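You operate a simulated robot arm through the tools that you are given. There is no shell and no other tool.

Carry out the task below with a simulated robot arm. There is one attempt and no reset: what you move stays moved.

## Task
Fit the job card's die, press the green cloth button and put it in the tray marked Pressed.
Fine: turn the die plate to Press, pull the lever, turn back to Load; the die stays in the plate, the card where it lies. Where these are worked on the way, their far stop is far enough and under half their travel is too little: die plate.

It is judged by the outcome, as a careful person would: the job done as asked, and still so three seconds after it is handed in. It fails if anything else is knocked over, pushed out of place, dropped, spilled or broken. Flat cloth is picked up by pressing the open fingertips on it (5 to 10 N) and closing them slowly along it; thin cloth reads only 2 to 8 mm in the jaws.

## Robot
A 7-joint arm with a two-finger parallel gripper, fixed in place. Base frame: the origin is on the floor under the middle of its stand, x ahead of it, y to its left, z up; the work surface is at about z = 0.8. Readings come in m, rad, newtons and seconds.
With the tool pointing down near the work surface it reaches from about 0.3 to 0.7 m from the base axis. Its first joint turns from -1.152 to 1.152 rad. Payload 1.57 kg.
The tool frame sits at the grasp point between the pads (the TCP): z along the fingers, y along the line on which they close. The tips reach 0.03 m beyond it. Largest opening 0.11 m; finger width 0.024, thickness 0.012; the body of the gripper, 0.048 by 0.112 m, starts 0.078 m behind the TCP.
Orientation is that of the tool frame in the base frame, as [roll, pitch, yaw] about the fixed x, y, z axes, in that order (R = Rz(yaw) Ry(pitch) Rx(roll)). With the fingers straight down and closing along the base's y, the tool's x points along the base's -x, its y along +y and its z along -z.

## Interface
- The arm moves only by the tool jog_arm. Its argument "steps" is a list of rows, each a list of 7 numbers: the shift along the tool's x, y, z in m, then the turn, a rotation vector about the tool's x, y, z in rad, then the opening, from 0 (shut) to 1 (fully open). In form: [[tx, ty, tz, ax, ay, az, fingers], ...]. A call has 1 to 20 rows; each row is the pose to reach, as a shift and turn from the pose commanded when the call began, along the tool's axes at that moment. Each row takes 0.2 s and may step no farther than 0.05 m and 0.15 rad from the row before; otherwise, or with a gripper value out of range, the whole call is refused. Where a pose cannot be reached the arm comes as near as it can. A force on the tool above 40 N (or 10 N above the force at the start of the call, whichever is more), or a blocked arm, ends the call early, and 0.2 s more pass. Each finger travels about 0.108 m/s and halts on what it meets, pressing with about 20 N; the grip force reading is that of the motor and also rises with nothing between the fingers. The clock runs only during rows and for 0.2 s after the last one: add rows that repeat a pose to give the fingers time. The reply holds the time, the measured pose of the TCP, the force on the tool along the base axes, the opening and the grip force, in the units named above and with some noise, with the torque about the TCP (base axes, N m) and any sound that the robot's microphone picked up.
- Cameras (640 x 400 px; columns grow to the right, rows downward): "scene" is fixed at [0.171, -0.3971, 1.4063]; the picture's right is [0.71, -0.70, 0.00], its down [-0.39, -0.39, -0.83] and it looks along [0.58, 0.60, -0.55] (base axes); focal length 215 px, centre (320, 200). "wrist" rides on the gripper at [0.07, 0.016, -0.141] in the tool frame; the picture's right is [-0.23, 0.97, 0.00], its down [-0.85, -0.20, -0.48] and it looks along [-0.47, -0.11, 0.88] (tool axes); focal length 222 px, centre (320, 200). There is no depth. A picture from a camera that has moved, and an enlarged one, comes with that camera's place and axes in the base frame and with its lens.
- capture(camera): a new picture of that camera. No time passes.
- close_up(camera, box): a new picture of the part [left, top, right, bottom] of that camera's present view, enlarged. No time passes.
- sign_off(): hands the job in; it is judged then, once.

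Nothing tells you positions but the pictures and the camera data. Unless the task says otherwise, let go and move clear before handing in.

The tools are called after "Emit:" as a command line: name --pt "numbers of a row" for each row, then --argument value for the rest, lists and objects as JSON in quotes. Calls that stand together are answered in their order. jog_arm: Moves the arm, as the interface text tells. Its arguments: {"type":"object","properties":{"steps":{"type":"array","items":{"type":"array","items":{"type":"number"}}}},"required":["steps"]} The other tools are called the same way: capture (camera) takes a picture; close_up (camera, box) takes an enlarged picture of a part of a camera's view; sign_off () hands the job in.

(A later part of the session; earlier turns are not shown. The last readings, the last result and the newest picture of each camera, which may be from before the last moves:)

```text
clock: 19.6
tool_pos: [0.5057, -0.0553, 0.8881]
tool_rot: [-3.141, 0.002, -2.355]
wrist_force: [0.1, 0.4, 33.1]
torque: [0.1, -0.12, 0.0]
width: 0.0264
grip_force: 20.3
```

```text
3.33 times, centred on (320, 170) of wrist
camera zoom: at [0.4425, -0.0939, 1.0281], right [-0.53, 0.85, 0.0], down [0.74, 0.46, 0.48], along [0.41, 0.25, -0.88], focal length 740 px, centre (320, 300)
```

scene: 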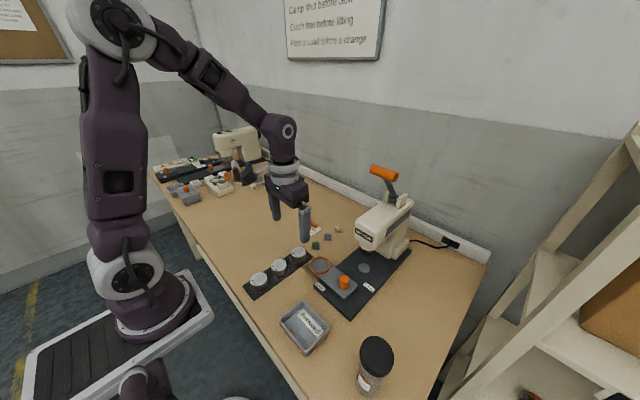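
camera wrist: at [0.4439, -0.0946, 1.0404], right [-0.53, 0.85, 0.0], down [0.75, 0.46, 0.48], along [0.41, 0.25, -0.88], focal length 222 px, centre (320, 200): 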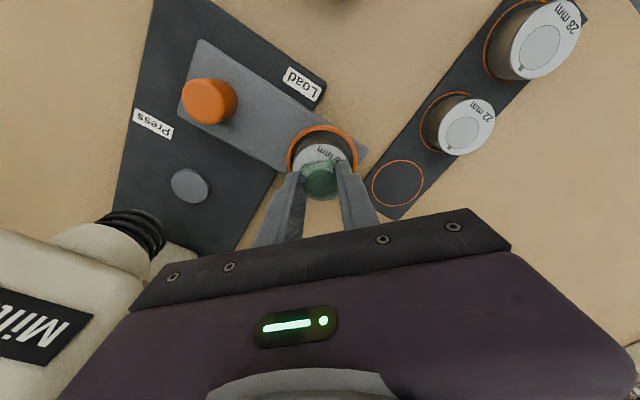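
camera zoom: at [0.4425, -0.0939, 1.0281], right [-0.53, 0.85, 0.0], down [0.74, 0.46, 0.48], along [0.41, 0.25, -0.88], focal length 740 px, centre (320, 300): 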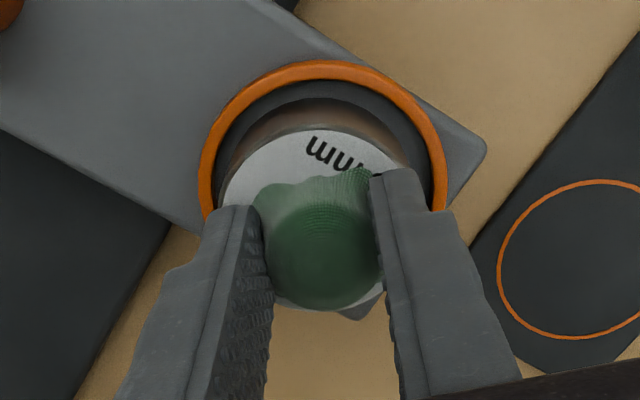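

It's firmly down on the die (33 N). I'll ease up a couple of millimetres to shed the load, open slowly and rise.

Emit:
jog_arm --pt "0 0 -0.0015 0 0 0 0.2" --pt "0 0 -0.0015 0 0 0 0.26" --pt "0 0 -0.0015 0 0 0 0.34" --pt "0 0 -0.0015 0 0 0 0.45" --pt "0 0 -0.0015 0 0 0 0.55" --pt "0 0 -0.03 0 0 0 0.55" --pt "0 0 -0.07 0 0 0 0.55" --pt "0 0 -0.1 0 0 0 0.6" --pt "0 0 -0.1 0 0 0 0.6"

Emit:
capture --camera "wrist"

Emit:
close_up --camera "wrist" --box '[250, 110, 390, 230]'

Emit:
close_up --camera "scene" --box '[295, 235, 395, 305]'

```text
clock: 21.6
tool_pos: [0.5062, -0.0559, 0.9892]
tool_rot: [-3.142, 0.0, -2.356]
wrist_force: [-0.5, -0.9, -0.3]
torque: [0.01, -0.02, -0.01]
width: 0.0658
grip_force: 0.0
```

```text
taken
camera wrist: at [0.4436, -0.0937, 1.1295], right [-0.53, 0.85, 0.0], down [0.75, 0.46, 0.48], along [0.41, 0.25, -0.88], focal length 222 px, centre (320, 200)
```

wrist: 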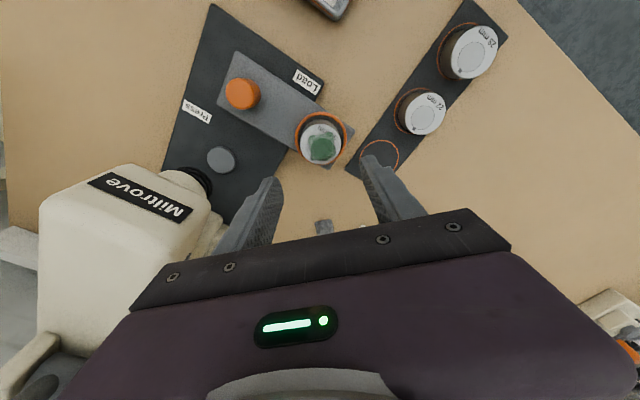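

```text
3.33 times, centred on (320, 170) of wrist
camera zoom: at [0.4436, -0.0937, 1.1295], right [-0.53, 0.85, 0.0], down [0.75, 0.46, 0.48], along [0.41, 0.25, -0.88], focal length 740 px, centre (320, 300)
```

zoom: 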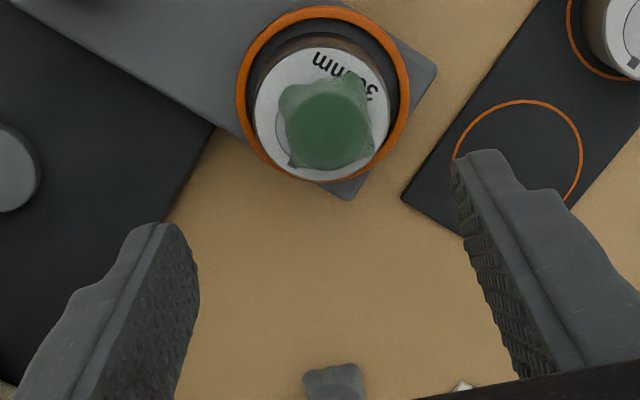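

```text
5.71 times, centred on (345, 270) of scene
camera zoom: at [0.171, -0.3971, 1.4063], right [0.71, -0.7, 0.0], down [-0.39, -0.39, -0.83], along [0.58, 0.6, -0.55], focal length 1228 px, centre (177, -200)
```

zoom: 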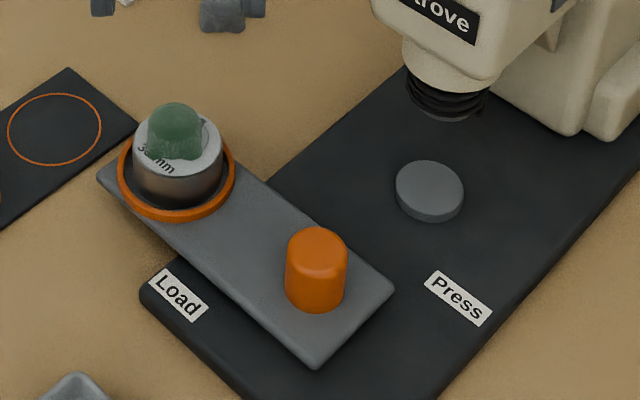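

The green button is sitting on the 36 mm die in the plate. Next I'll go above the orange knob near (0.503, -0.160), keeping the 45° wrist turn so I can swing ±45° clear of the press head.

Emit:
jog_arm --pt "0.025 -0.0243 0 0 0 0 0.6" --pt "0.05 -0.0485 0.01 0 0 0 0.6" --pt "0.075 -0.0728 0.03 0 0 0 0.6" --pt "0.075 -0.0728 0.03 0 0 0 0.6"

Emit:
capture --camera "wrist"

Emit:
close_up --camera "wrist" --box '[250, 110, 390, 230]'

Emit:
close_up --camera "scene" --box '[300, 190, 420, 310]'

```text
clock: 22.6
tool_pos: [0.5047, -0.1606, 0.9575]
tool_rot: [3.141, 0.001, -2.356]
wrist_force: [-0.4, -0.5, -0.5]
torque: [-0.01, 0.01, -0.01]
width: 0.0664
grip_force: 0.0
```

```text
taken
camera wrist: at [0.442, -0.198, 1.0983], right [-0.53, 0.85, 0.0], down [0.75, 0.46, 0.48], along [0.41, 0.25, -0.88], focal length 222 px, centre (320, 200)
```

wrist: 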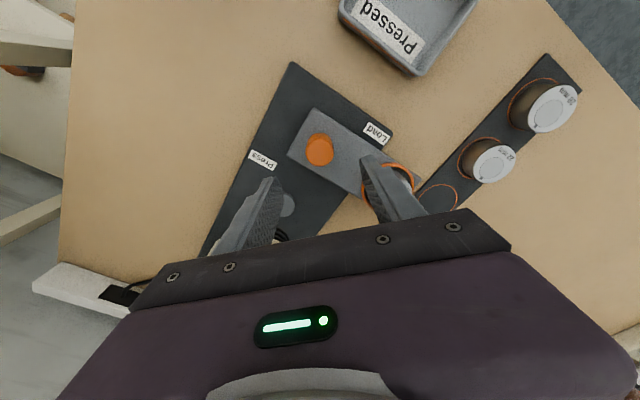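

```text
3.33 times, centred on (320, 170) of wrist
camera zoom: at [0.442, -0.198, 1.0983], right [-0.53, 0.85, 0.0], down [0.75, 0.46, 0.48], along [0.41, 0.25, -0.88], focal length 740 px, centre (320, 300)
```

zoom: 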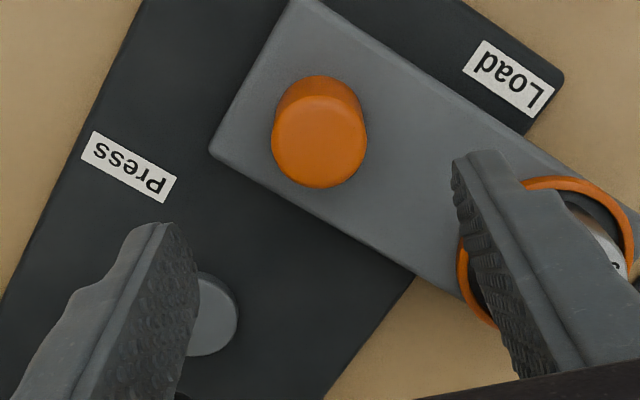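

```text
3.33 times, centred on (360, 250) of scene
camera zoom: at [0.171, -0.3971, 1.4063], right [0.71, -0.7, 0.0], down [-0.39, -0.39, -0.83], along [0.58, 0.6, -0.55], focal length 716 px, centre (187, 33)
```

zoom: 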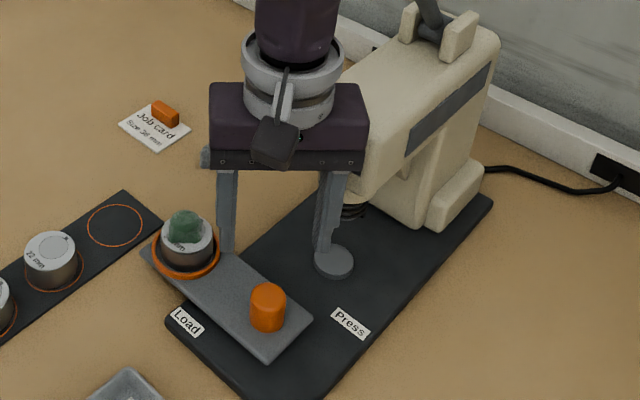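

The knob centre is (0.503, -0.1605), about 31 mm across, with its top near z = 0.859. I'm right over it, so I'll lower to tips about 6 mm above the plate.

Emit:
jog_arm --pt "0 0 0.035 0 0 0 0.6" --pt "0 0 0.065 0 0 0 0.55" --pt "0 0 0.085 0 0 0 0.5" --pt "0 0 0.094 0 0 0 0.5" --pt "0 0 0.094 0 0 0 0.5"

Emit:
capture --camera "wrist"

Emit:
close_up --camera "scene" --box '[300, 190, 420, 310]'

```text
clock: 23.8
tool_pos: [0.5043, -0.1608, 0.8624]
tool_rot: [-3.14, -0.001, -2.356]
wrist_force: [-0.3, 0.6, -0.1]
torque: [0.02, -0.01, 0.01]
width: 0.0549
grip_force: 0.0
```

```text
taken
camera wrist: at [0.4408, -0.199, 1.0037], right [-0.53, 0.85, 0.0], down [0.75, 0.46, 0.48], along [0.41, 0.25, -0.88], focal length 222 px, centre (320, 200)
```

wrist: 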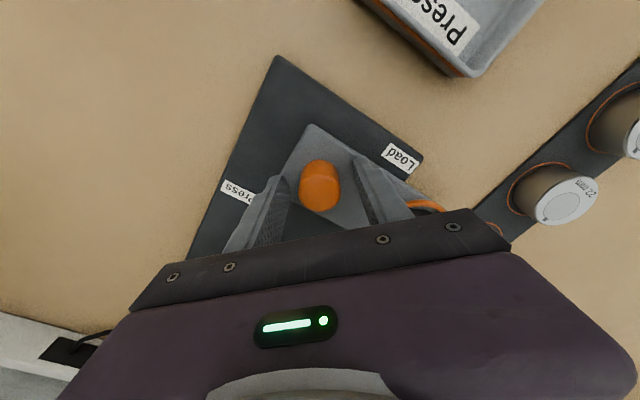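

```text
3.33 times, centred on (360, 250) of scene
camera zoom: at [0.171, -0.3971, 1.4063], right [0.71, -0.7, 0.0], down [-0.39, -0.39, -0.83], along [0.58, 0.6, -0.55], focal length 716 px, centre (187, 33)
```

zoom: 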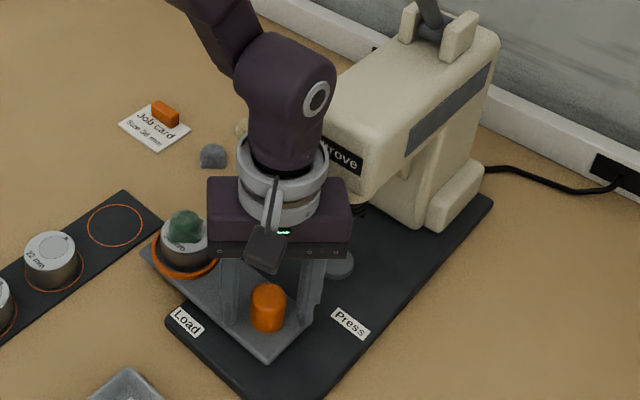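

The fingers straddle the knob cleanly. Closing on it.

Emit:
jog_arm --pt "0 0 0 0 0 0 0.4" --pt "0 0 0 0 0 0 0.32" --pt "0 0 0 0 0 0 0.26" --pt "0 0 0 0 0 0 0.2" --pt "0 0 0 0 0 0 0.2"

Emit:
close_up --camera "wrist" --box '[250, 110, 390, 230]'

```text
clock: 25.0
tool_pos: [0.504, -0.1614, 0.8642]
tool_rot: [-3.139, 0.001, -2.359]
wrist_force: [5.5, -6.0, -5.2]
torque: [0.03, -0.08, -0.05]
width: 0.0313
grip_force: 40.1
```

```text
3.33 times, centred on (320, 170) of wrist
camera zoom: at [0.441, -0.1993, 1.0039], right [-0.53, 0.85, 0.0], down [0.75, 0.46, 0.48], along [0.41, 0.25, -0.88], focal length 740 px, centre (320, 300)
```

zoom: 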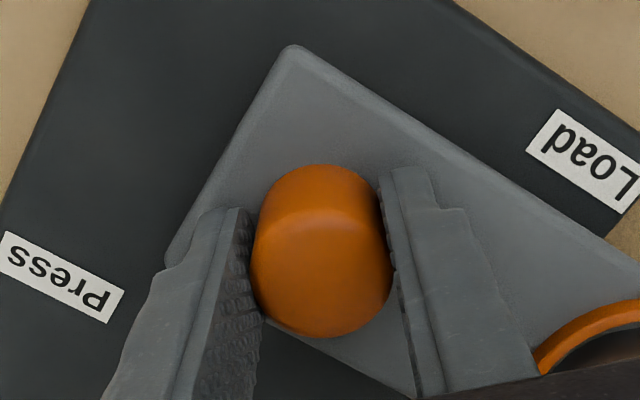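

The knob is gripped firmly. I'll turn a small amount clockwise (toward Press) to confirm the plate pivots about the knob.

Emit:
jog_arm --pt "0 -0.0008 0 0 0 0 0.2" --pt "0 -0.0008 0 0 0 0.07 0.2" --pt "0 -0.0008 0 0 0 0.14 0.2" --pt "0 -0.0008 0 0 0 0.21 0.2" --pt "0 -0.0008 0 0 0 0.28 0.2" --pt "0 -0.0008 0 0 0 0.28 0.2"

Emit:
capture --camera "wrist"

Emit:
close_up --camera "scene" --box '[300, 190, 420, 310]'

```text
clock: 26.4
tool_pos: [0.5051, -0.1599, 0.8632]
tool_rot: [-3.14, 0.0, -2.64]
wrist_force: [-7.6, 4.9, 13.0]
torque: [0.32, -0.11, -0.03]
width: 0.0311
grip_force: 39.8
```

```text
taken
camera wrist: at [0.433, -0.1808, 1.004], right [-0.27, 0.96, 0.0], down [0.85, 0.24, 0.48], along [0.46, 0.13, -0.88], focal length 222 px, centre (320, 200)
```

wrist: 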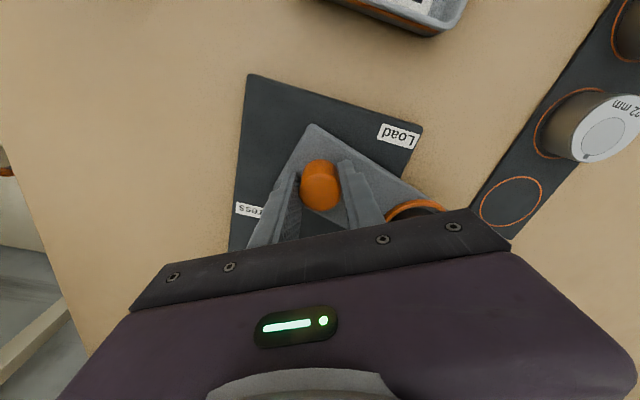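

```text
3.33 times, centred on (360, 250) of scene
camera zoom: at [0.1706, -0.3969, 1.4064], right [0.71, -0.7, 0.0], down [-0.39, -0.39, -0.83], along [0.58, 0.6, -0.55], focal length 716 px, centre (187, 33)
```

zoom: 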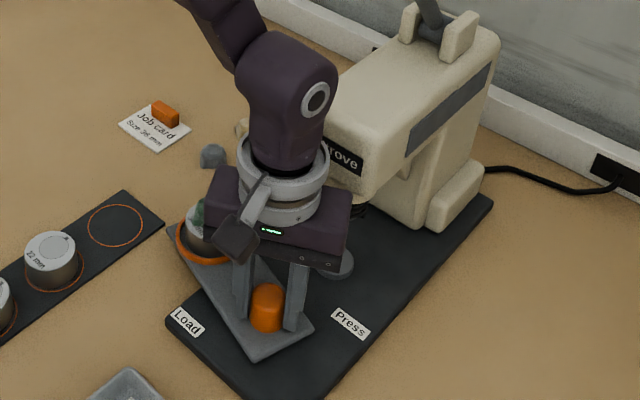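

The plate turns with the knob. I'll correct about half a millimetre of side load and continue turning toward Press, pausing before the die reaches the ram to check clearance.

Emit:
jog_arm --pt "0.0003 0.0005 -0.0005 0 0 0.06 0.2" --pt "0.0003 0.0005 -0.0005 0 0 0.13 0.2" --pt "0.0003 0.0005 -0.0005 0 0 0.2 0.2" --pt "0.0003 0.0005 -0.0005 0 0 0.27 0.2" --pt "0.0003 0.0005 -0.0005 0 0 0.34 0.2" --pt "0.0003 0.0005 -0.0005 0 0 0.41 0.2" --pt "0.0003 0.0005 -0.0005 0 0 0.48 0.2" --pt "0.0003 0.0005 -0.0005 0 0 0.55 0.2" --pt "0.0003 0.0005 -0.0005 0 0 0.62 0.2" --pt "0.0003 0.0005 -0.0005 0 0 0.62 0.2"

Emit:
capture --camera "wrist"

Emit:
close_up --camera "scene" --box '[300, 190, 420, 310]'

Emit:
close_up --camera "scene" --box '[335, 220, 395, 280]'

```text
clock: 28.6
tool_pos: [0.5031, -0.1596, 0.8636]
tool_rot: [3.14, 0.0, 3.026]
wrist_force: [5.5, 14.4, -7.3]
torque: [0.16, 0.21, 0.03]
width: 0.0314
grip_force: 39.8
```

```text
taken
camera wrist: at [0.4342, -0.1363, 1.0039], right [0.34, 0.94, 0.0], down [0.83, -0.3, 0.48], along [0.45, -0.16, -0.88], focal length 222 px, centre (320, 200)
```

wrist: 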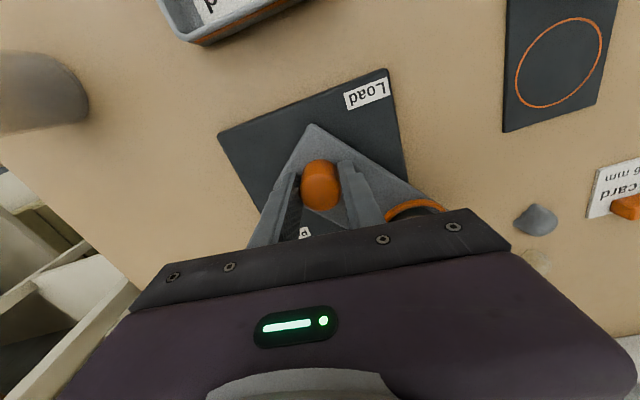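

```text
3.33 times, centred on (360, 250) of scene
camera zoom: at [0.1713, -0.3968, 1.4063], right [0.71, -0.7, 0.0], down [-0.39, -0.39, -0.83], along [0.58, 0.6, -0.55], focal length 716 px, centre (187, 33)
```

zoom: 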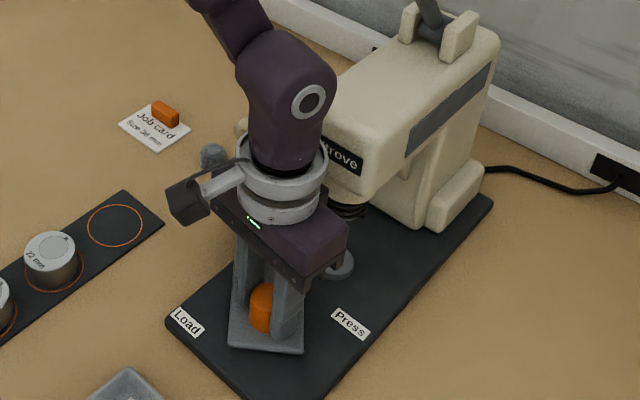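

```text
6.67 times, centred on (365, 250) of scene
camera zoom: at [0.1713, -0.3968, 1.4063], right [0.71, -0.7, 0.0], down [-0.39, -0.39, -0.83], along [0.58, 0.6, -0.55], focal length 1433 px, centre (20, -133)
```

zoom: 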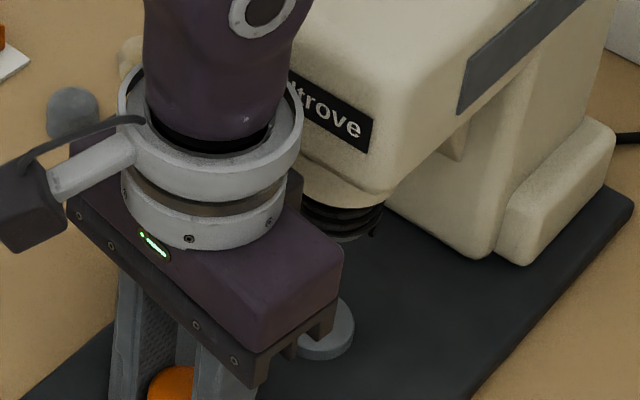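

The plate is over halfway round and the button top (about z = 0.88) should pass under the ram (about z = 0.89). I'll trim the side load and continue slowly toward the far stop.

Emit:
jog_arm --pt "-0.0003 0.0008 0 0 0 0.05 0.2" --pt "-0.0003 0.0008 0 0 0 0.1 0.2" --pt "-0.0003 0.0008 0 0 0 0.15 0.2" --pt "-0.0003 0.0008 0 0 0 0.2 0.2" --pt "-0.0003 0.0008 0 0 0 0.25 0.2" --pt "-0.0003 0.0008 0 0 0 0.3 0.2" --pt "-0.0003 0.0008 0 0 0 0.35 0.2" --pt "-0.0003 0.0008 0 0 0 0.35 0.2"

Emit:
capture --camera "wrist"

Emit:
close_up --camera "scene" --box '[300, 190, 420, 310]'

```text
clock: 30.4
tool_pos: [0.503, -0.1596, 0.8639]
tool_rot: [-3.141, 0.001, 2.676]
wrist_force: [-2.3, 17.7, 23.6]
torque: [0.63, 0.84, 0.0]
width: 0.0313
grip_force: 39.8
```

```text
taken
camera wrist: at [0.4467, -0.1141, 1.0039], right [0.64, 0.77, 0.0], down [0.67, -0.56, 0.48], along [0.37, -0.31, -0.88], focal length 222 px, centre (320, 200)
```

wrist: 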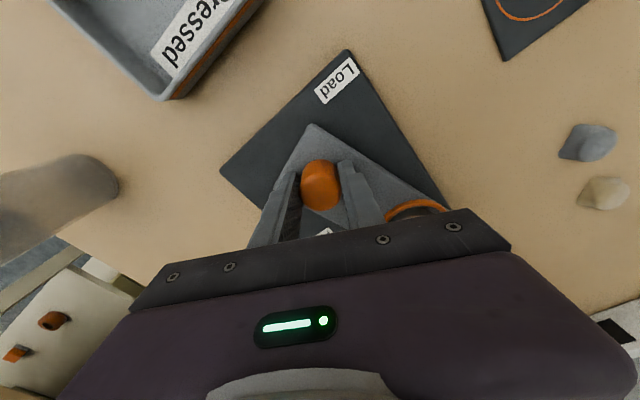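

```text
3.33 times, centred on (360, 250) of scene
camera zoom: at [0.1706, -0.3966, 1.4065], right [0.71, -0.7, 0.0], down [-0.39, -0.39, -0.83], along [0.58, 0.6, -0.55], focal length 716 px, centre (187, 33)
```

zoom: 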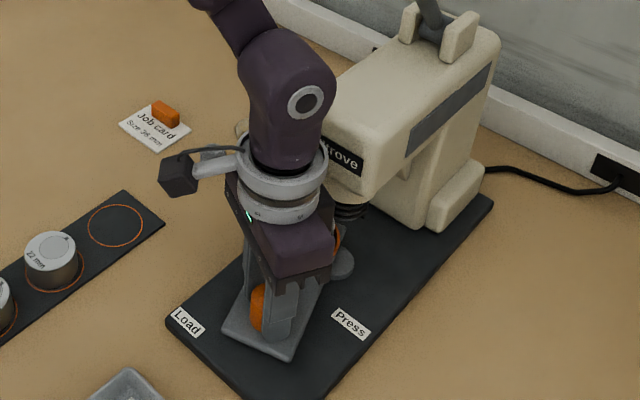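

About 72° so far, with the plate following smoothly. Side and vertical loads have crept up a little, so I'll relieve them by a millimetre and turn the last stretch to the stop.

Emit:
jog_arm --pt "0.0004 0.0008 -0.001 0 0 0 0.2" --pt "0.0004 0.0008 -0.001 0 0 0.05 0.2" --pt "0.0004 0.0008 -0.001 0 0 0.1 0.2" --pt "0.0004 0.0008 -0.001 0 0 0.15 0.2" --pt "0.0004 0.0008 -0.001 0 0 0.2 0.2" --pt "0.0004 0.0008 -0.001 0 0 0.25 0.2" --pt "0.0004 0.0008 -0.001 0 0 0.25 0.2"

Emit:
capture --camera "wrist"

Emit:
close_up --camera "scene" --box '[300, 190, 420, 310]'

```text
clock: 32.0
tool_pos: [0.5032, -0.1588, 0.8632]
tool_rot: [-3.141, -0.003, 2.426]
wrist_force: [6.1, 2.7, -35.0]
torque: [-0.14, -0.39, -0.04]
width: 0.031
grip_force: 40.4
```

```text
taken
camera wrist: at [0.4603, -0.1015, 1.0041], right [0.81, 0.59, 0.0], down [0.51, -0.71, 0.48], along [0.28, -0.39, -0.88], focal length 222 px, centre (320, 200)
```

wrist: 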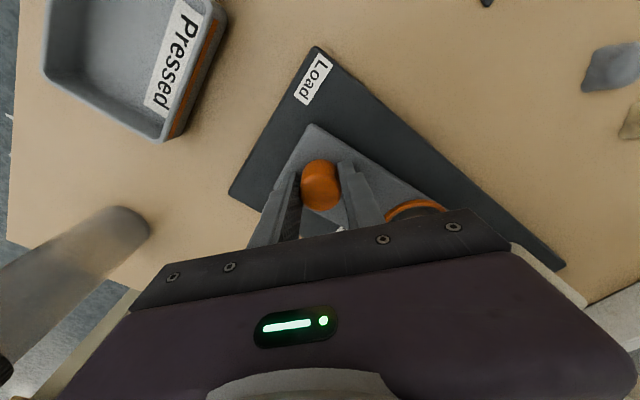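

```text
3.33 times, centred on (360, 250) of scene
camera zoom: at [0.1717, -0.3972, 1.4061], right [0.71, -0.7, 0.0], down [-0.39, -0.39, -0.83], along [0.58, 0.6, -0.55], focal length 716 px, centre (187, 33)
```

zoom: 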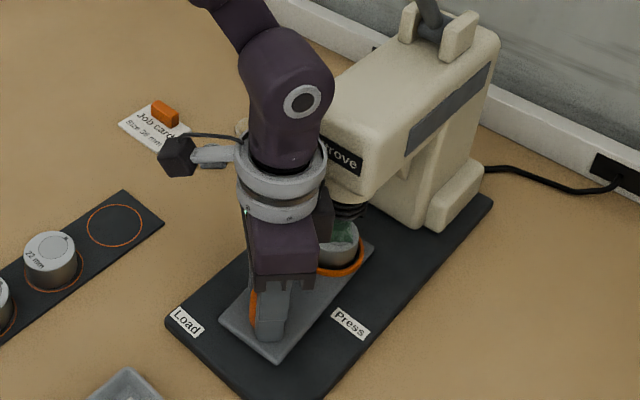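

The die with the green button is now under the ram, about 86° round, with no slip in the grip. I'll relax the vertical load and turn the last few degrees to feel the stop.

Emit:
jog_arm --pt "0 0 0.0006 0 0 0 0.2" --pt "0 0 0.0006 0 0 0.04 0.2" --pt "0 0 0.0006 0 0 0.07 0.2" --pt "0 0 0.0006 0 0 0.1 0.2" --pt "0 0 0.0006 0 0 0.1 0.2"

Emit:
close_up --camera "wrist" --box '[220, 110, 460, 260]'

Emit:
close_up --camera "scene" --box '[330, 220, 400, 300]'

```text
clock: 33.2
tool_pos: [0.5043, -0.1586, 0.864]
tool_rot: [-3.141, 0.0, 2.326]
wrist_force: [3.6, -0.3, -17.8]
torque: [0.19, 0.32, 0.51]
width: 0.0312
grip_force: 40.2
```

```text
2.67 times, centred on (340, 185) of wrist
camera zoom: at [0.4661, -0.0974, 1.0044], right [0.86, 0.5, 0.0], down [0.44, -0.76, 0.48], along [0.24, -0.41, -0.88], focal length 592 px, centre (267, 240)
```

zoom: 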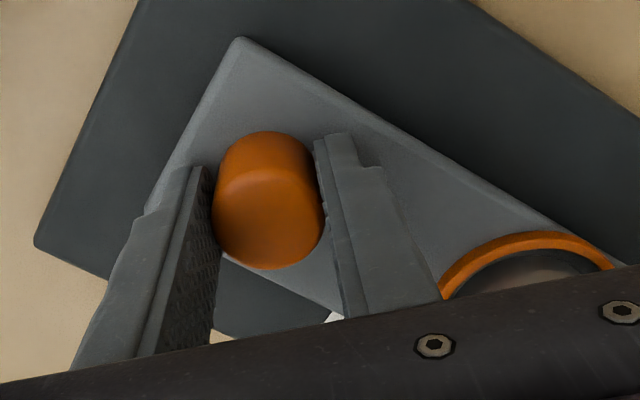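

```text
5.00 times, centred on (365, 260) of scene
camera zoom: at [0.1713, -0.3972, 1.4062], right [0.71, -0.7, 0.0], down [-0.39, -0.39, -0.83], along [0.58, 0.6, -0.55], focal length 1075 px, centre (95, -100)
```

zoom: 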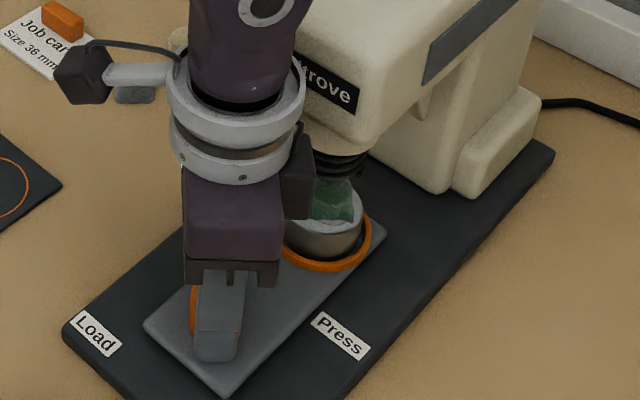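

The z-torque has jumped to 0.5 N·m, so the plate is against its Press stop with the button under the ram. I'll release the knob and rise straight up to inspect.

Emit:
jog_arm --pt "0 0 0.0003 0 0 -0.02 0.2" --pt "0 0 0.0003 0 0 -0.02 0.32" --pt "0 0 0.0003 0 0 -0.02 0.42" --pt "0 0 0.0003 0 0 -0.02 0.5" --pt "0 0 -0.02 0 0 -0.02 0.5" --pt "0 0 -0.06 0 0 -0.02 0.5" --pt "0 0 -0.1 0 0 -0.02 0.5" --pt "0 0 -0.14 0 0 -0.02 0.5" --pt "0 0 -0.18 0 0 -0.02 0.5" --pt "0 0 -0.18 0 0 -0.02 0.5"

Emit:
capture --camera "wrist"

Emit:
capture --camera "scene"

Emit:
close_up --camera "scene" --box '[330, 220, 410, 300]'

Emit:
close_up --camera "scene" --box '[340, 150, 430, 230]'

```text
clock: 35.4
tool_pos: [0.5036, -0.1613, 1.0451]
tool_rot: [3.141, 0.0, 2.345]
wrist_force: [0.7, -0.3, 0.7]
torque: [0.01, 0.02, 0.02]
width: 0.0547
grip_force: 0.1
```

```text
taken
camera wrist: at [0.4631, -0.1001, 1.1855], right [0.85, 0.52, 0.0], down [0.46, -0.75, 0.48], along [0.25, -0.41, -0.88], focal length 222 px, centre (320, 200)
```

wrist: 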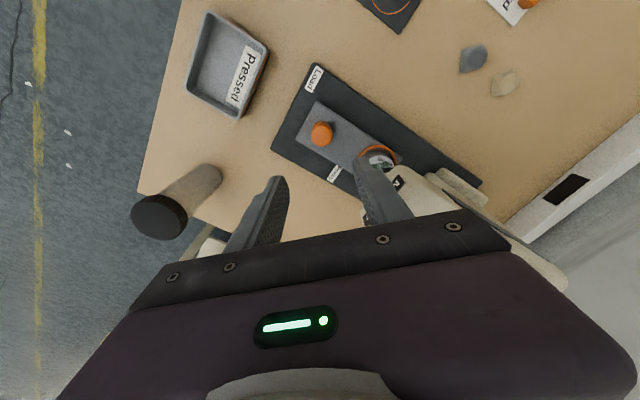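

```text
taken
```

scene: 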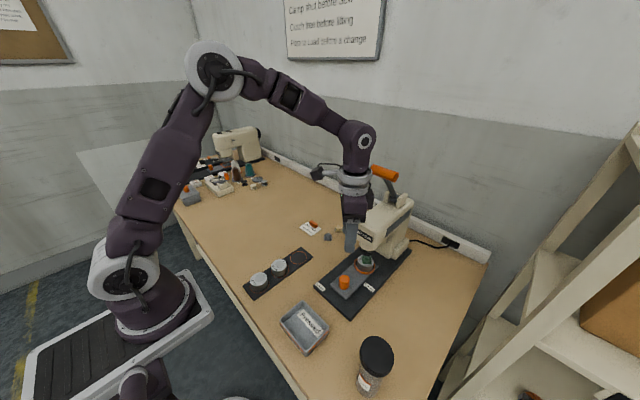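

```text
5.00 times, centred on (370, 260) of scene
camera zoom: at [0.171, -0.3971, 1.4063], right [0.71, -0.7, 0.0], down [-0.39, -0.39, -0.83], along [0.58, 0.6, -0.55], focal length 1075 px, centre (70, -100)
```

zoom: 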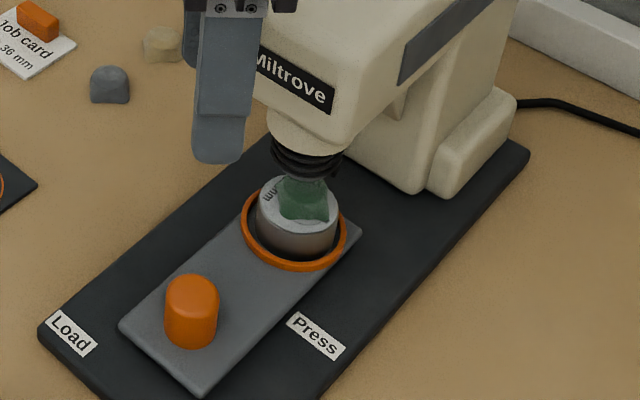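

```text
5.00 times, centred on (385, 190) of scene
camera zoom: at [0.171, -0.3971, 1.4063], right [0.71, -0.7, 0.0], down [-0.39, -0.39, -0.83], along [0.58, 0.6, -0.55], focal length 1075 px, centre (-5, 250)
```

zoom: 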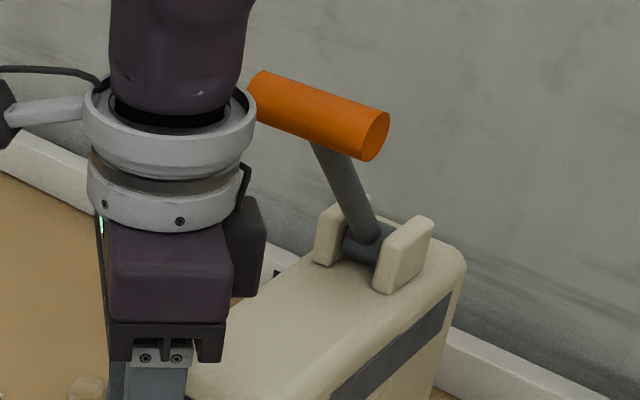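

The plate is at Press and the button sits under the ram. The lever's orange handle is a bar along y, centred near (0.629, -0.16, 1.164), on a pivot near (0.719, 1.045). I'll rise, turn the wrist to close along x, and move above the handle.

Emit:
jog_arm --pt "0 0 -0.036 0 0 0.129 0.5" --pt "0 0 -0.072 0 0 0.258 0.5" --pt "0 0 -0.108 0 0 0.388 0.5" --pt "0 0 -0.144 0 0 0.517 0.55" --pt "0 0 -0.18 0 0 0.646 0.6" --pt "0 0 -0.216 0 0 0.776 0.65" --pt "-0.0294 0.0295 -0.216 0 0 0.776 0.65" --pt "-0.0588 0.059 -0.216 0 0 0.776 0.65" --pt "-0.0883 0.0885 -0.216 0 0 0.776 0.65" --pt "-0.0883 0.0885 -0.216 0 0 0.776 0.65"

Emit:
capture --camera "wrist"

Emit:
capture --camera "scene"

Emit:
close_up --camera "scene" --box '[340, 130, 430, 220]'

```text
clock: 37.6
tool_pos: [0.5659, -0.1511, 1.2188]
tool_rot: [3.141, 0.001, 1.569]
wrist_force: [1.2, 0.3, -1.7]
torque: [-0.01, -0.02, -0.01]
width: 0.0715
grip_force: 0.1
out of reach, approached as far as the arm can: row 7, 8, 9, 10
```

```text
taken
camera wrist: at [0.5802, -0.0807, 1.3587], right [0.97, -0.23, 0.0], down [-0.2, -0.85, 0.48], along [-0.11, -0.47, -0.88], focal length 222 px, centre (320, 200)
```

wrist: 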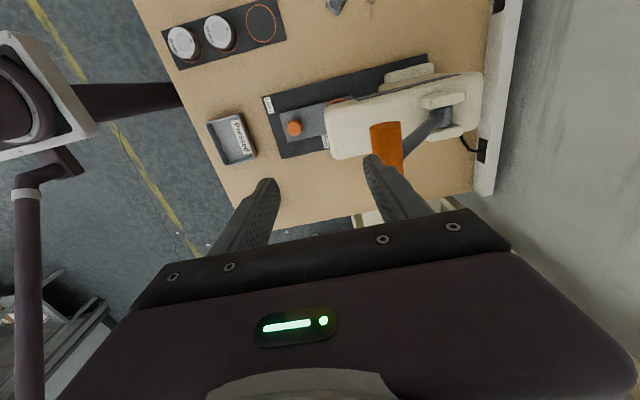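

```text
taken
```

scene: 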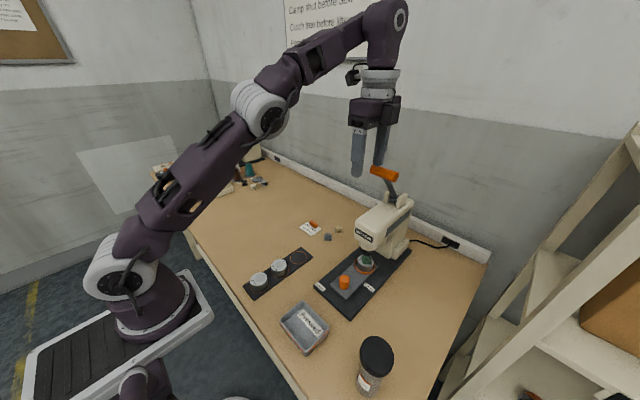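

```text
4.44 times, centred on (385, 175) of scene
camera zoom: at [0.1709, -0.3971, 1.4063], right [0.71, -0.7, 0.0], down [-0.39, -0.39, -0.83], along [0.58, 0.6, -0.55], focal length 955 px, centre (31, 311)
```

zoom: 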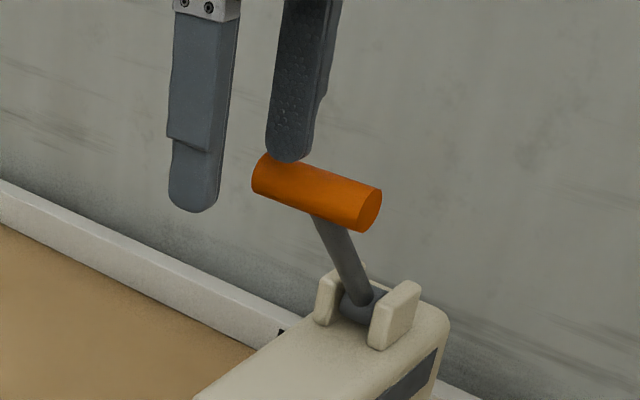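

The handle is out of reach with the tool straight down, so I'll tilt the tool about 40° forward. That also lines the fingers up with the lever rod, so they straddle the handle with the pull direction across the pads. I'll tilt in place first.

Emit:
jog_arm --pt "0 0 0 -0.1 0 0 0.65" --pt "0 0 0 -0.2 0 0 0.65" --pt "0 0 0 -0.3 0 0 0.65" --pt "0 0 0 -0.4 0 0 0.65" --pt "0 0 0 -0.5 0 0 0.65" --pt "0 0 0 -0.6 0 0 0.65" --pt "0 0 0 -0.7 0 0 0.65" --pt "0 0 0 -0.7 0 0 0.65"

Emit:
capture --camera "wrist"

Emit:
capture --camera "scene"

Emit:
close_up --camera "scene" --box '[340, 120, 430, 220]'

```text
clock: 39.4
tool_pos: [0.5653, -0.1492, 1.2194]
tool_rot: [2.441, -0.001, 1.57]
wrist_force: [-0.2, 0.1, -0.7]
torque: [-0.02, -0.03, 0.03]
width: 0.0714
grip_force: 0.1
```

```text
taken
camera wrist: at [0.4848, -0.0802, 1.3373], right [0.74, -0.23, 0.63], down [-0.46, -0.85, 0.24], along [0.48, -0.47, -0.74], focal length 222 px, centre (320, 200)
```

wrist: 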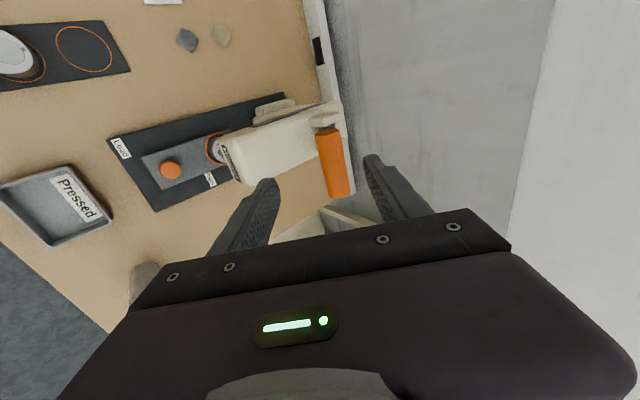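

```text
taken
```

scene: 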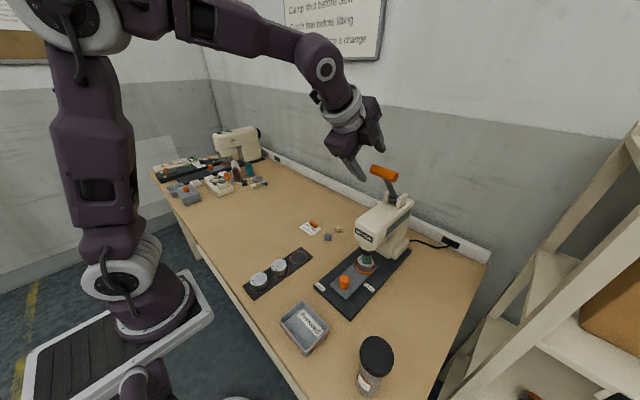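

```text
4.00 times, centred on (385, 170) of scene
camera zoom: at [0.171, -0.3971, 1.4063], right [0.71, -0.7, 0.0], down [-0.39, -0.39, -0.83], along [0.58, 0.6, -0.55], focal length 860 px, centre (60, 320)
```

zoom: 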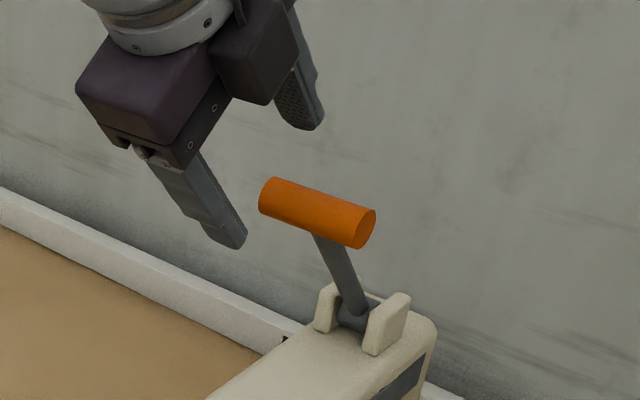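

The tilt worked and the pose is well-defined. The handle centre comes out at (0.626, -0.1625, 1.165), 80 mm ahead along the tool axis. I'll centre on it and approach partway.

Emit:
jog_arm --pt "-0.0125 0.011 0 0 0 0 0.65" --pt "-0.0125 0.011 0.02 0 0 0 0.65" --pt "-0.0125 0.011 0.035 0 0 0 0.65" --pt "-0.0125 0.011 0.035 0 0 0 0.65"

Emit:
capture --camera "wrist"

Emit:
close_up --camera "wrist" --box '[250, 110, 410, 230]'

Emit:
close_up --camera "scene" --box '[340, 120, 430, 220]'

```text
clock: 40.4
tool_pos: [0.5975, -0.1612, 1.1988]
tool_rot: [2.441, 0.001, 1.569]
wrist_force: [-0.8, 0.3, -0.6]
torque: [0.0, -0.03, 0.01]
width: 0.0716
grip_force: 0.1
```

```text
taken
camera wrist: at [0.5168, -0.0923, 1.3168], right [0.74, -0.23, 0.63], down [-0.46, -0.86, 0.24], along [0.48, -0.47, -0.74], focal length 222 px, centre (320, 200)
```

wrist: 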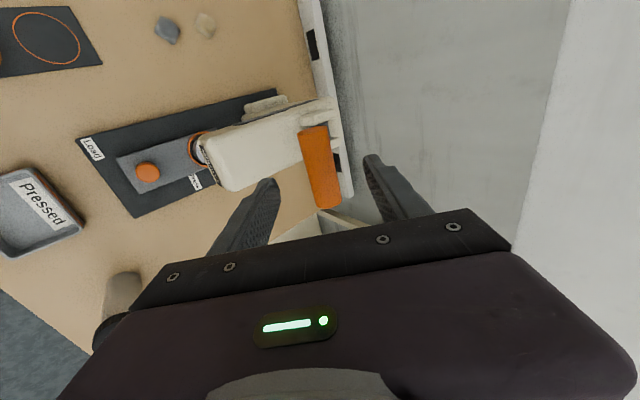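

```text
3.33 times, centred on (330, 170) of wrist
camera zoom: at [0.5168, -0.0923, 1.3168], right [0.74, -0.23, 0.63], down [-0.46, -0.86, 0.24], along [0.48, -0.47, -0.74], focal length 740 px, centre (287, 300)
```

zoom: 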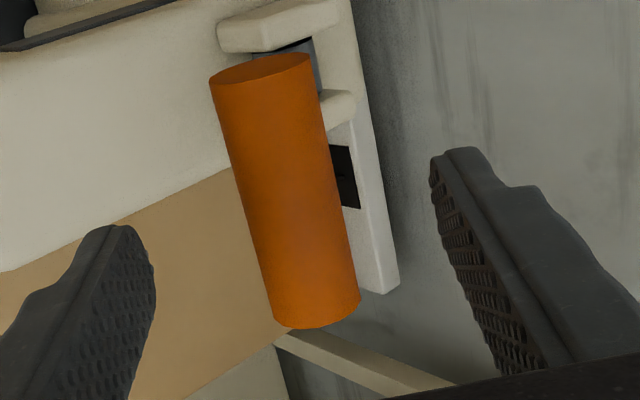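

```text
4.00 times, centred on (385, 170) of scene
camera zoom: at [0.171, -0.3971, 1.4063], right [0.71, -0.7, 0.0], down [-0.39, -0.39, -0.83], along [0.58, 0.6, -0.55], focal length 860 px, centre (60, 320)
```

zoom: 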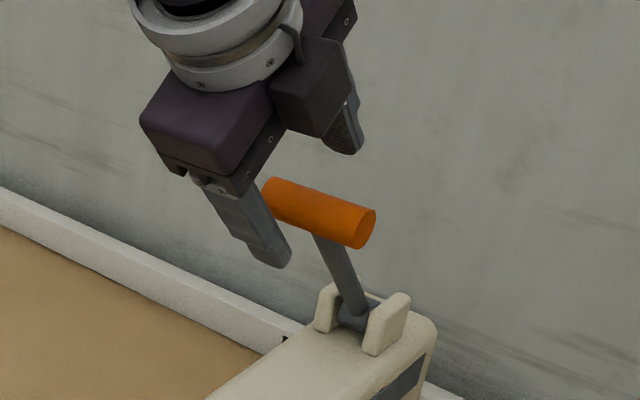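

The handle is centred between the fingers. I'll advance the remaining 33 mm and close on the bar.

Emit:
jog_arm --pt "0 0 0.017 0 0 0 0.65" --pt "0 0 0.033 0 0 0 0.65" --pt "0 0 0.033 0 0 0 0.5" --pt "0 0 0.033 0 0 0 0.4" --pt "0 0 0.033 0 0 0 0.3" --pt "0 0 0.033 0 0 0 0.22" --pt "0 0 0.033 0 0 0 0.15" --pt "0 0 0.033 0 0 0 0.15"

Emit:
close_up --camera "wrist" --box '[250, 110, 410, 230]'

Emit:
close_up --camera "scene" --box '[340, 120, 430, 220]'

```text
clock: 42.2
tool_pos: [0.6178, -0.1617, 1.1745]
tool_rot: [2.439, 0.002, 1.569]
wrist_force: [2.7, 0.1, 1.7]
torque: [-0.02, -0.21, 0.0]
width: 0.0255
grip_force: 36.5
```

```text
3.33 times, centred on (330, 170) of wrist
camera zoom: at [0.5376, -0.0926, 1.2923], right [0.74, -0.23, 0.63], down [-0.46, -0.85, 0.24], along [0.48, -0.47, -0.74], focal length 740 px, centre (287, 300)
```

zoom: 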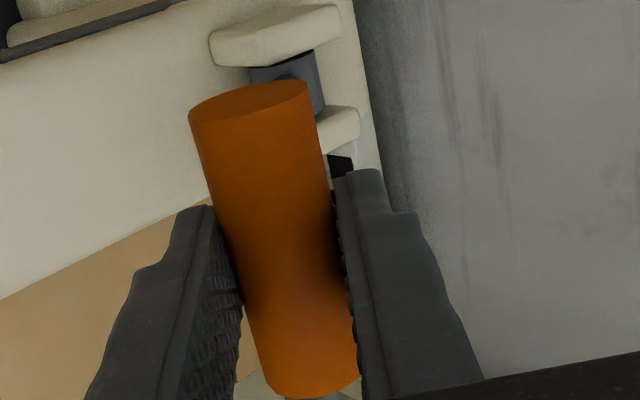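

```text
4.00 times, centred on (385, 170) of scene
camera zoom: at [0.171, -0.3971, 1.4062], right [0.71, -0.7, 0.0], down [-0.39, -0.39, -0.83], along [0.58, 0.6, -0.55], focal length 860 px, centre (60, 320)
```

zoom: 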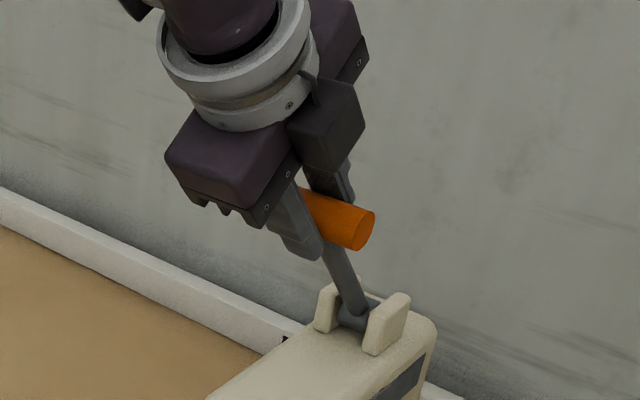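

The handle is firmly gripped (25.5 mm) and the tool is aligned with the lever rod. I'll pull it down along its arc about the pivot near (0.718, 1.047), starting with about 17°.

Emit:
jog_arm --pt "0 -0.0122 0.0001 -0.075 0 0 0.15" --pt "0 -0.0243 0.001 -0.15 0 0 0.15" --pt "0 -0.0363 0.0029 -0.225 0 0 0.15" --pt "0 -0.0482 0.0057 -0.3 0 0 0.15" --pt "0 -0.0482 0.0057 -0.3 0 0 0.15"

Emit:
close_up --camera "scene" --box '[320, 130, 430, 230]'

Emit:
close_up --camera "wrist" --box '[250, 110, 410, 230]'

Emit:
close_up --camera "scene" --box '[330, 220, 410, 300]'

```text
clock: 43.4
tool_pos: [0.5839, -0.1626, 1.1383]
tool_rot: [2.143, -0.003, 1.57]
wrist_force: [16.1, 2.2, -12.3]
torque: [0.3, 0.41, 0.06]
width: 0.0255
grip_force: 36.7
```

```text
4.00 times, centred on (375, 180) of scene
camera zoom: at [0.1718, -0.3971, 1.4061], right [0.71, -0.7, 0.0], down [-0.39, -0.39, -0.83], along [0.58, 0.6, -0.55], focal length 860 px, centre (100, 280)
```

zoom: 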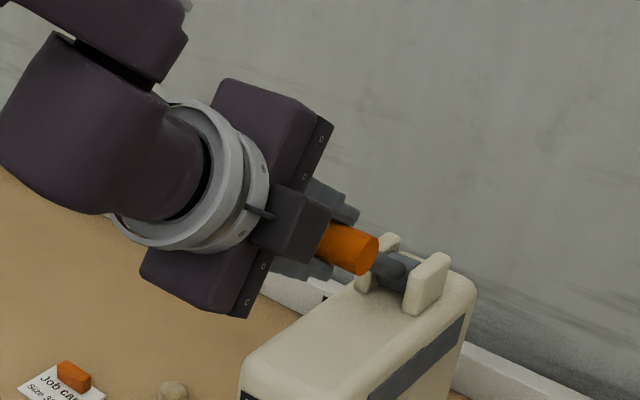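

```text
3.33 times, centred on (330, 170) of wrist
camera zoom: at [0.4734, -0.0933, 1.2282], right [0.53, -0.23, 0.82], down [-0.51, -0.86, 0.09], along [0.68, -0.46, -0.57], focal length 740 px, centre (287, 300)
```

zoom: 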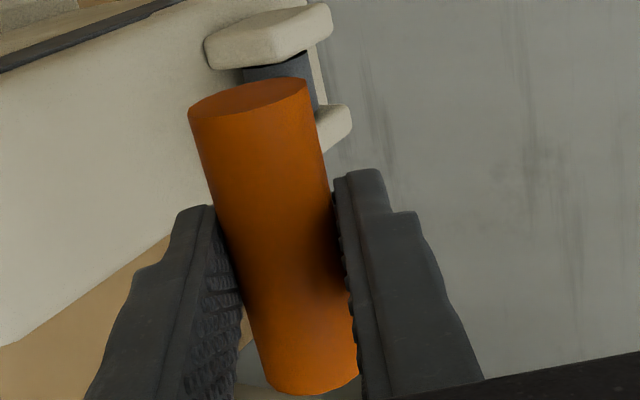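

```text
5.00 times, centred on (370, 260) of scene
camera zoom: at [0.1718, -0.3971, 1.4061], right [0.71, -0.7, 0.0], down [-0.39, -0.39, -0.83], along [0.58, 0.6, -0.55], focal length 1075 px, centre (70, -100)
```

zoom: 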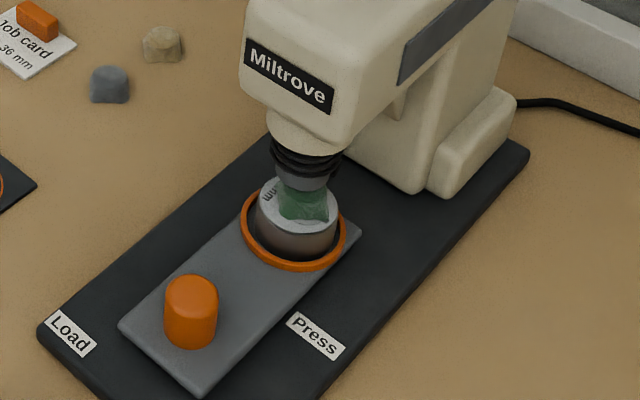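

The lever follows and the ram is coming down onto the button. The load is mostly along the tool axis, meaning the true pivot is about 4 mm from my estimate; I'll correct for that and keep pulling.

Emit:
jog_arm --pt "0 0 0.001 0 0 0 0.15" --pt "0 -0.0081 0.0012 -0.05 0 0 0.15" --pt "0 -0.0161 0.0018 -0.1 0 0 0.15" --pt "0 -0.0241 0.0028 -0.15 0 0 0.15" --pt "0 -0.0241 0.0028 -0.15 0 0 0.15"

Emit:
close_up --camera "scene" --box '[320, 130, 430, 230]'

Emit:
close_up --camera "scene" --box '[330, 220, 410, 300]'

```text
clock: 44.6
tool_pos: [0.5741, -0.1623, 1.1182]
tool_rot: [1.991, -0.003, 1.571]
wrist_force: [-19.6, -5.0, 9.2]
torque: [0.05, 0.53, -0.43]
width: 0.0254
grip_force: 37.1
out of reach, approached as far as the arm can: row 2, 3
```

```text
4.00 times, centred on (375, 180) of scene
camera zoom: at [0.1702, -0.3972, 1.4063], right [0.71, -0.7, 0.0], down [-0.39, -0.39, -0.83], along [0.58, 0.6, -0.55], focal length 860 px, centre (100, 280)
```

zoom: 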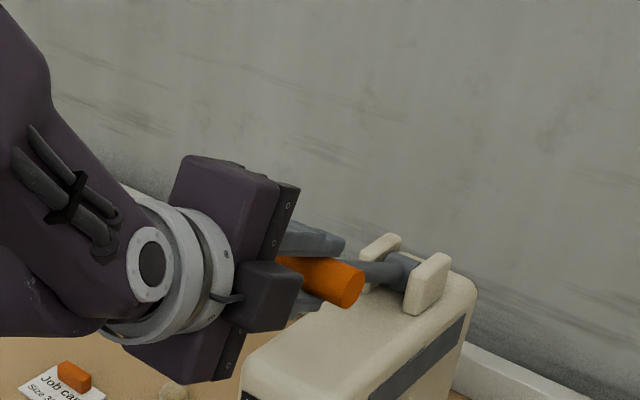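

```text
5.00 times, centred on (370, 260) of scene
camera zoom: at [0.1702, -0.3972, 1.4063], right [0.71, -0.7, 0.0], down [-0.39, -0.39, -0.83], along [0.58, 0.6, -0.55], focal length 1075 px, centre (70, -100)
```

zoom: 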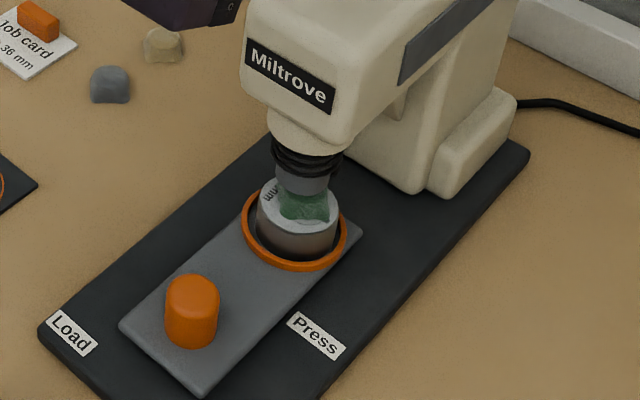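

The ram is now bearing on the button and the lever has travelled about 27°. A couple of intermediate rows strained the arm's reach, but the final pose was achieved. I'll trim the radius slightly and keep pulling toward the stop.

Emit:
jog_arm --pt "0 0 -0.0007 0 0 0 0.15" --pt "0 -0.0081 -0.0005 -0.05 0 0 0.15" --pt "0 -0.0162 0.0001 -0.1 0 0 0.15" --pt "0 -0.0242 0.0011 -0.15 0 0 0.15" --pt "0 -0.0242 0.0011 -0.15 0 0 0.15"

Emit:
close_up --camera "scene" --box '[300, 130, 430, 250]'

Emit:
close_up --camera "scene" --box '[330, 220, 410, 300]'

Emit:
capture --camera "scene"

```text
clock: 45.8
tool_pos: [0.565, -0.1629, 1.0957]
tool_rot: [1.84, 0.0, 1.572]
wrist_force: [-22.1, 5.6, 11.4]
torque: [0.16, -0.18, 0.14]
width: 0.0253
grip_force: 37.2
```

```text
3.33 times, centred on (365, 190) of scene
camera zoom: at [0.1701, -0.3969, 1.4064], right [0.71, -0.7, 0.0], down [-0.38, -0.39, -0.83], along [0.58, 0.6, -0.55], focal length 716 px, centre (170, 233)
```

zoom: 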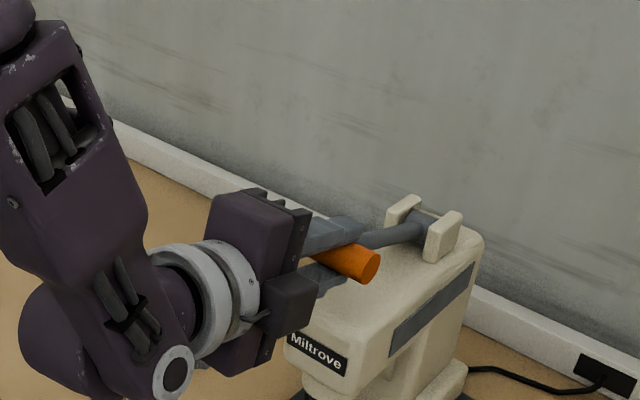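

```text
5.00 times, centred on (370, 260) of scene
camera zoom: at [0.1701, -0.3969, 1.4064], right [0.71, -0.7, 0.0], down [-0.38, -0.39, -0.83], along [0.58, 0.6, -0.55], focal length 1075 px, centre (70, -100)
```

zoom: 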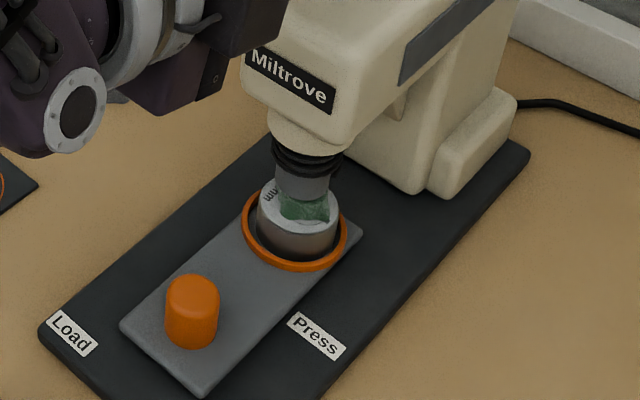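

```text
taken
```

scene: 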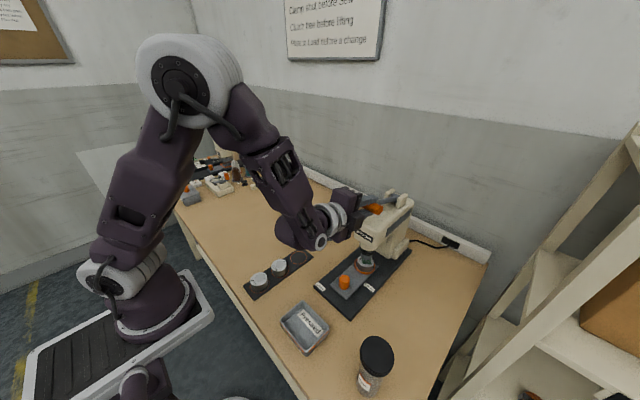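

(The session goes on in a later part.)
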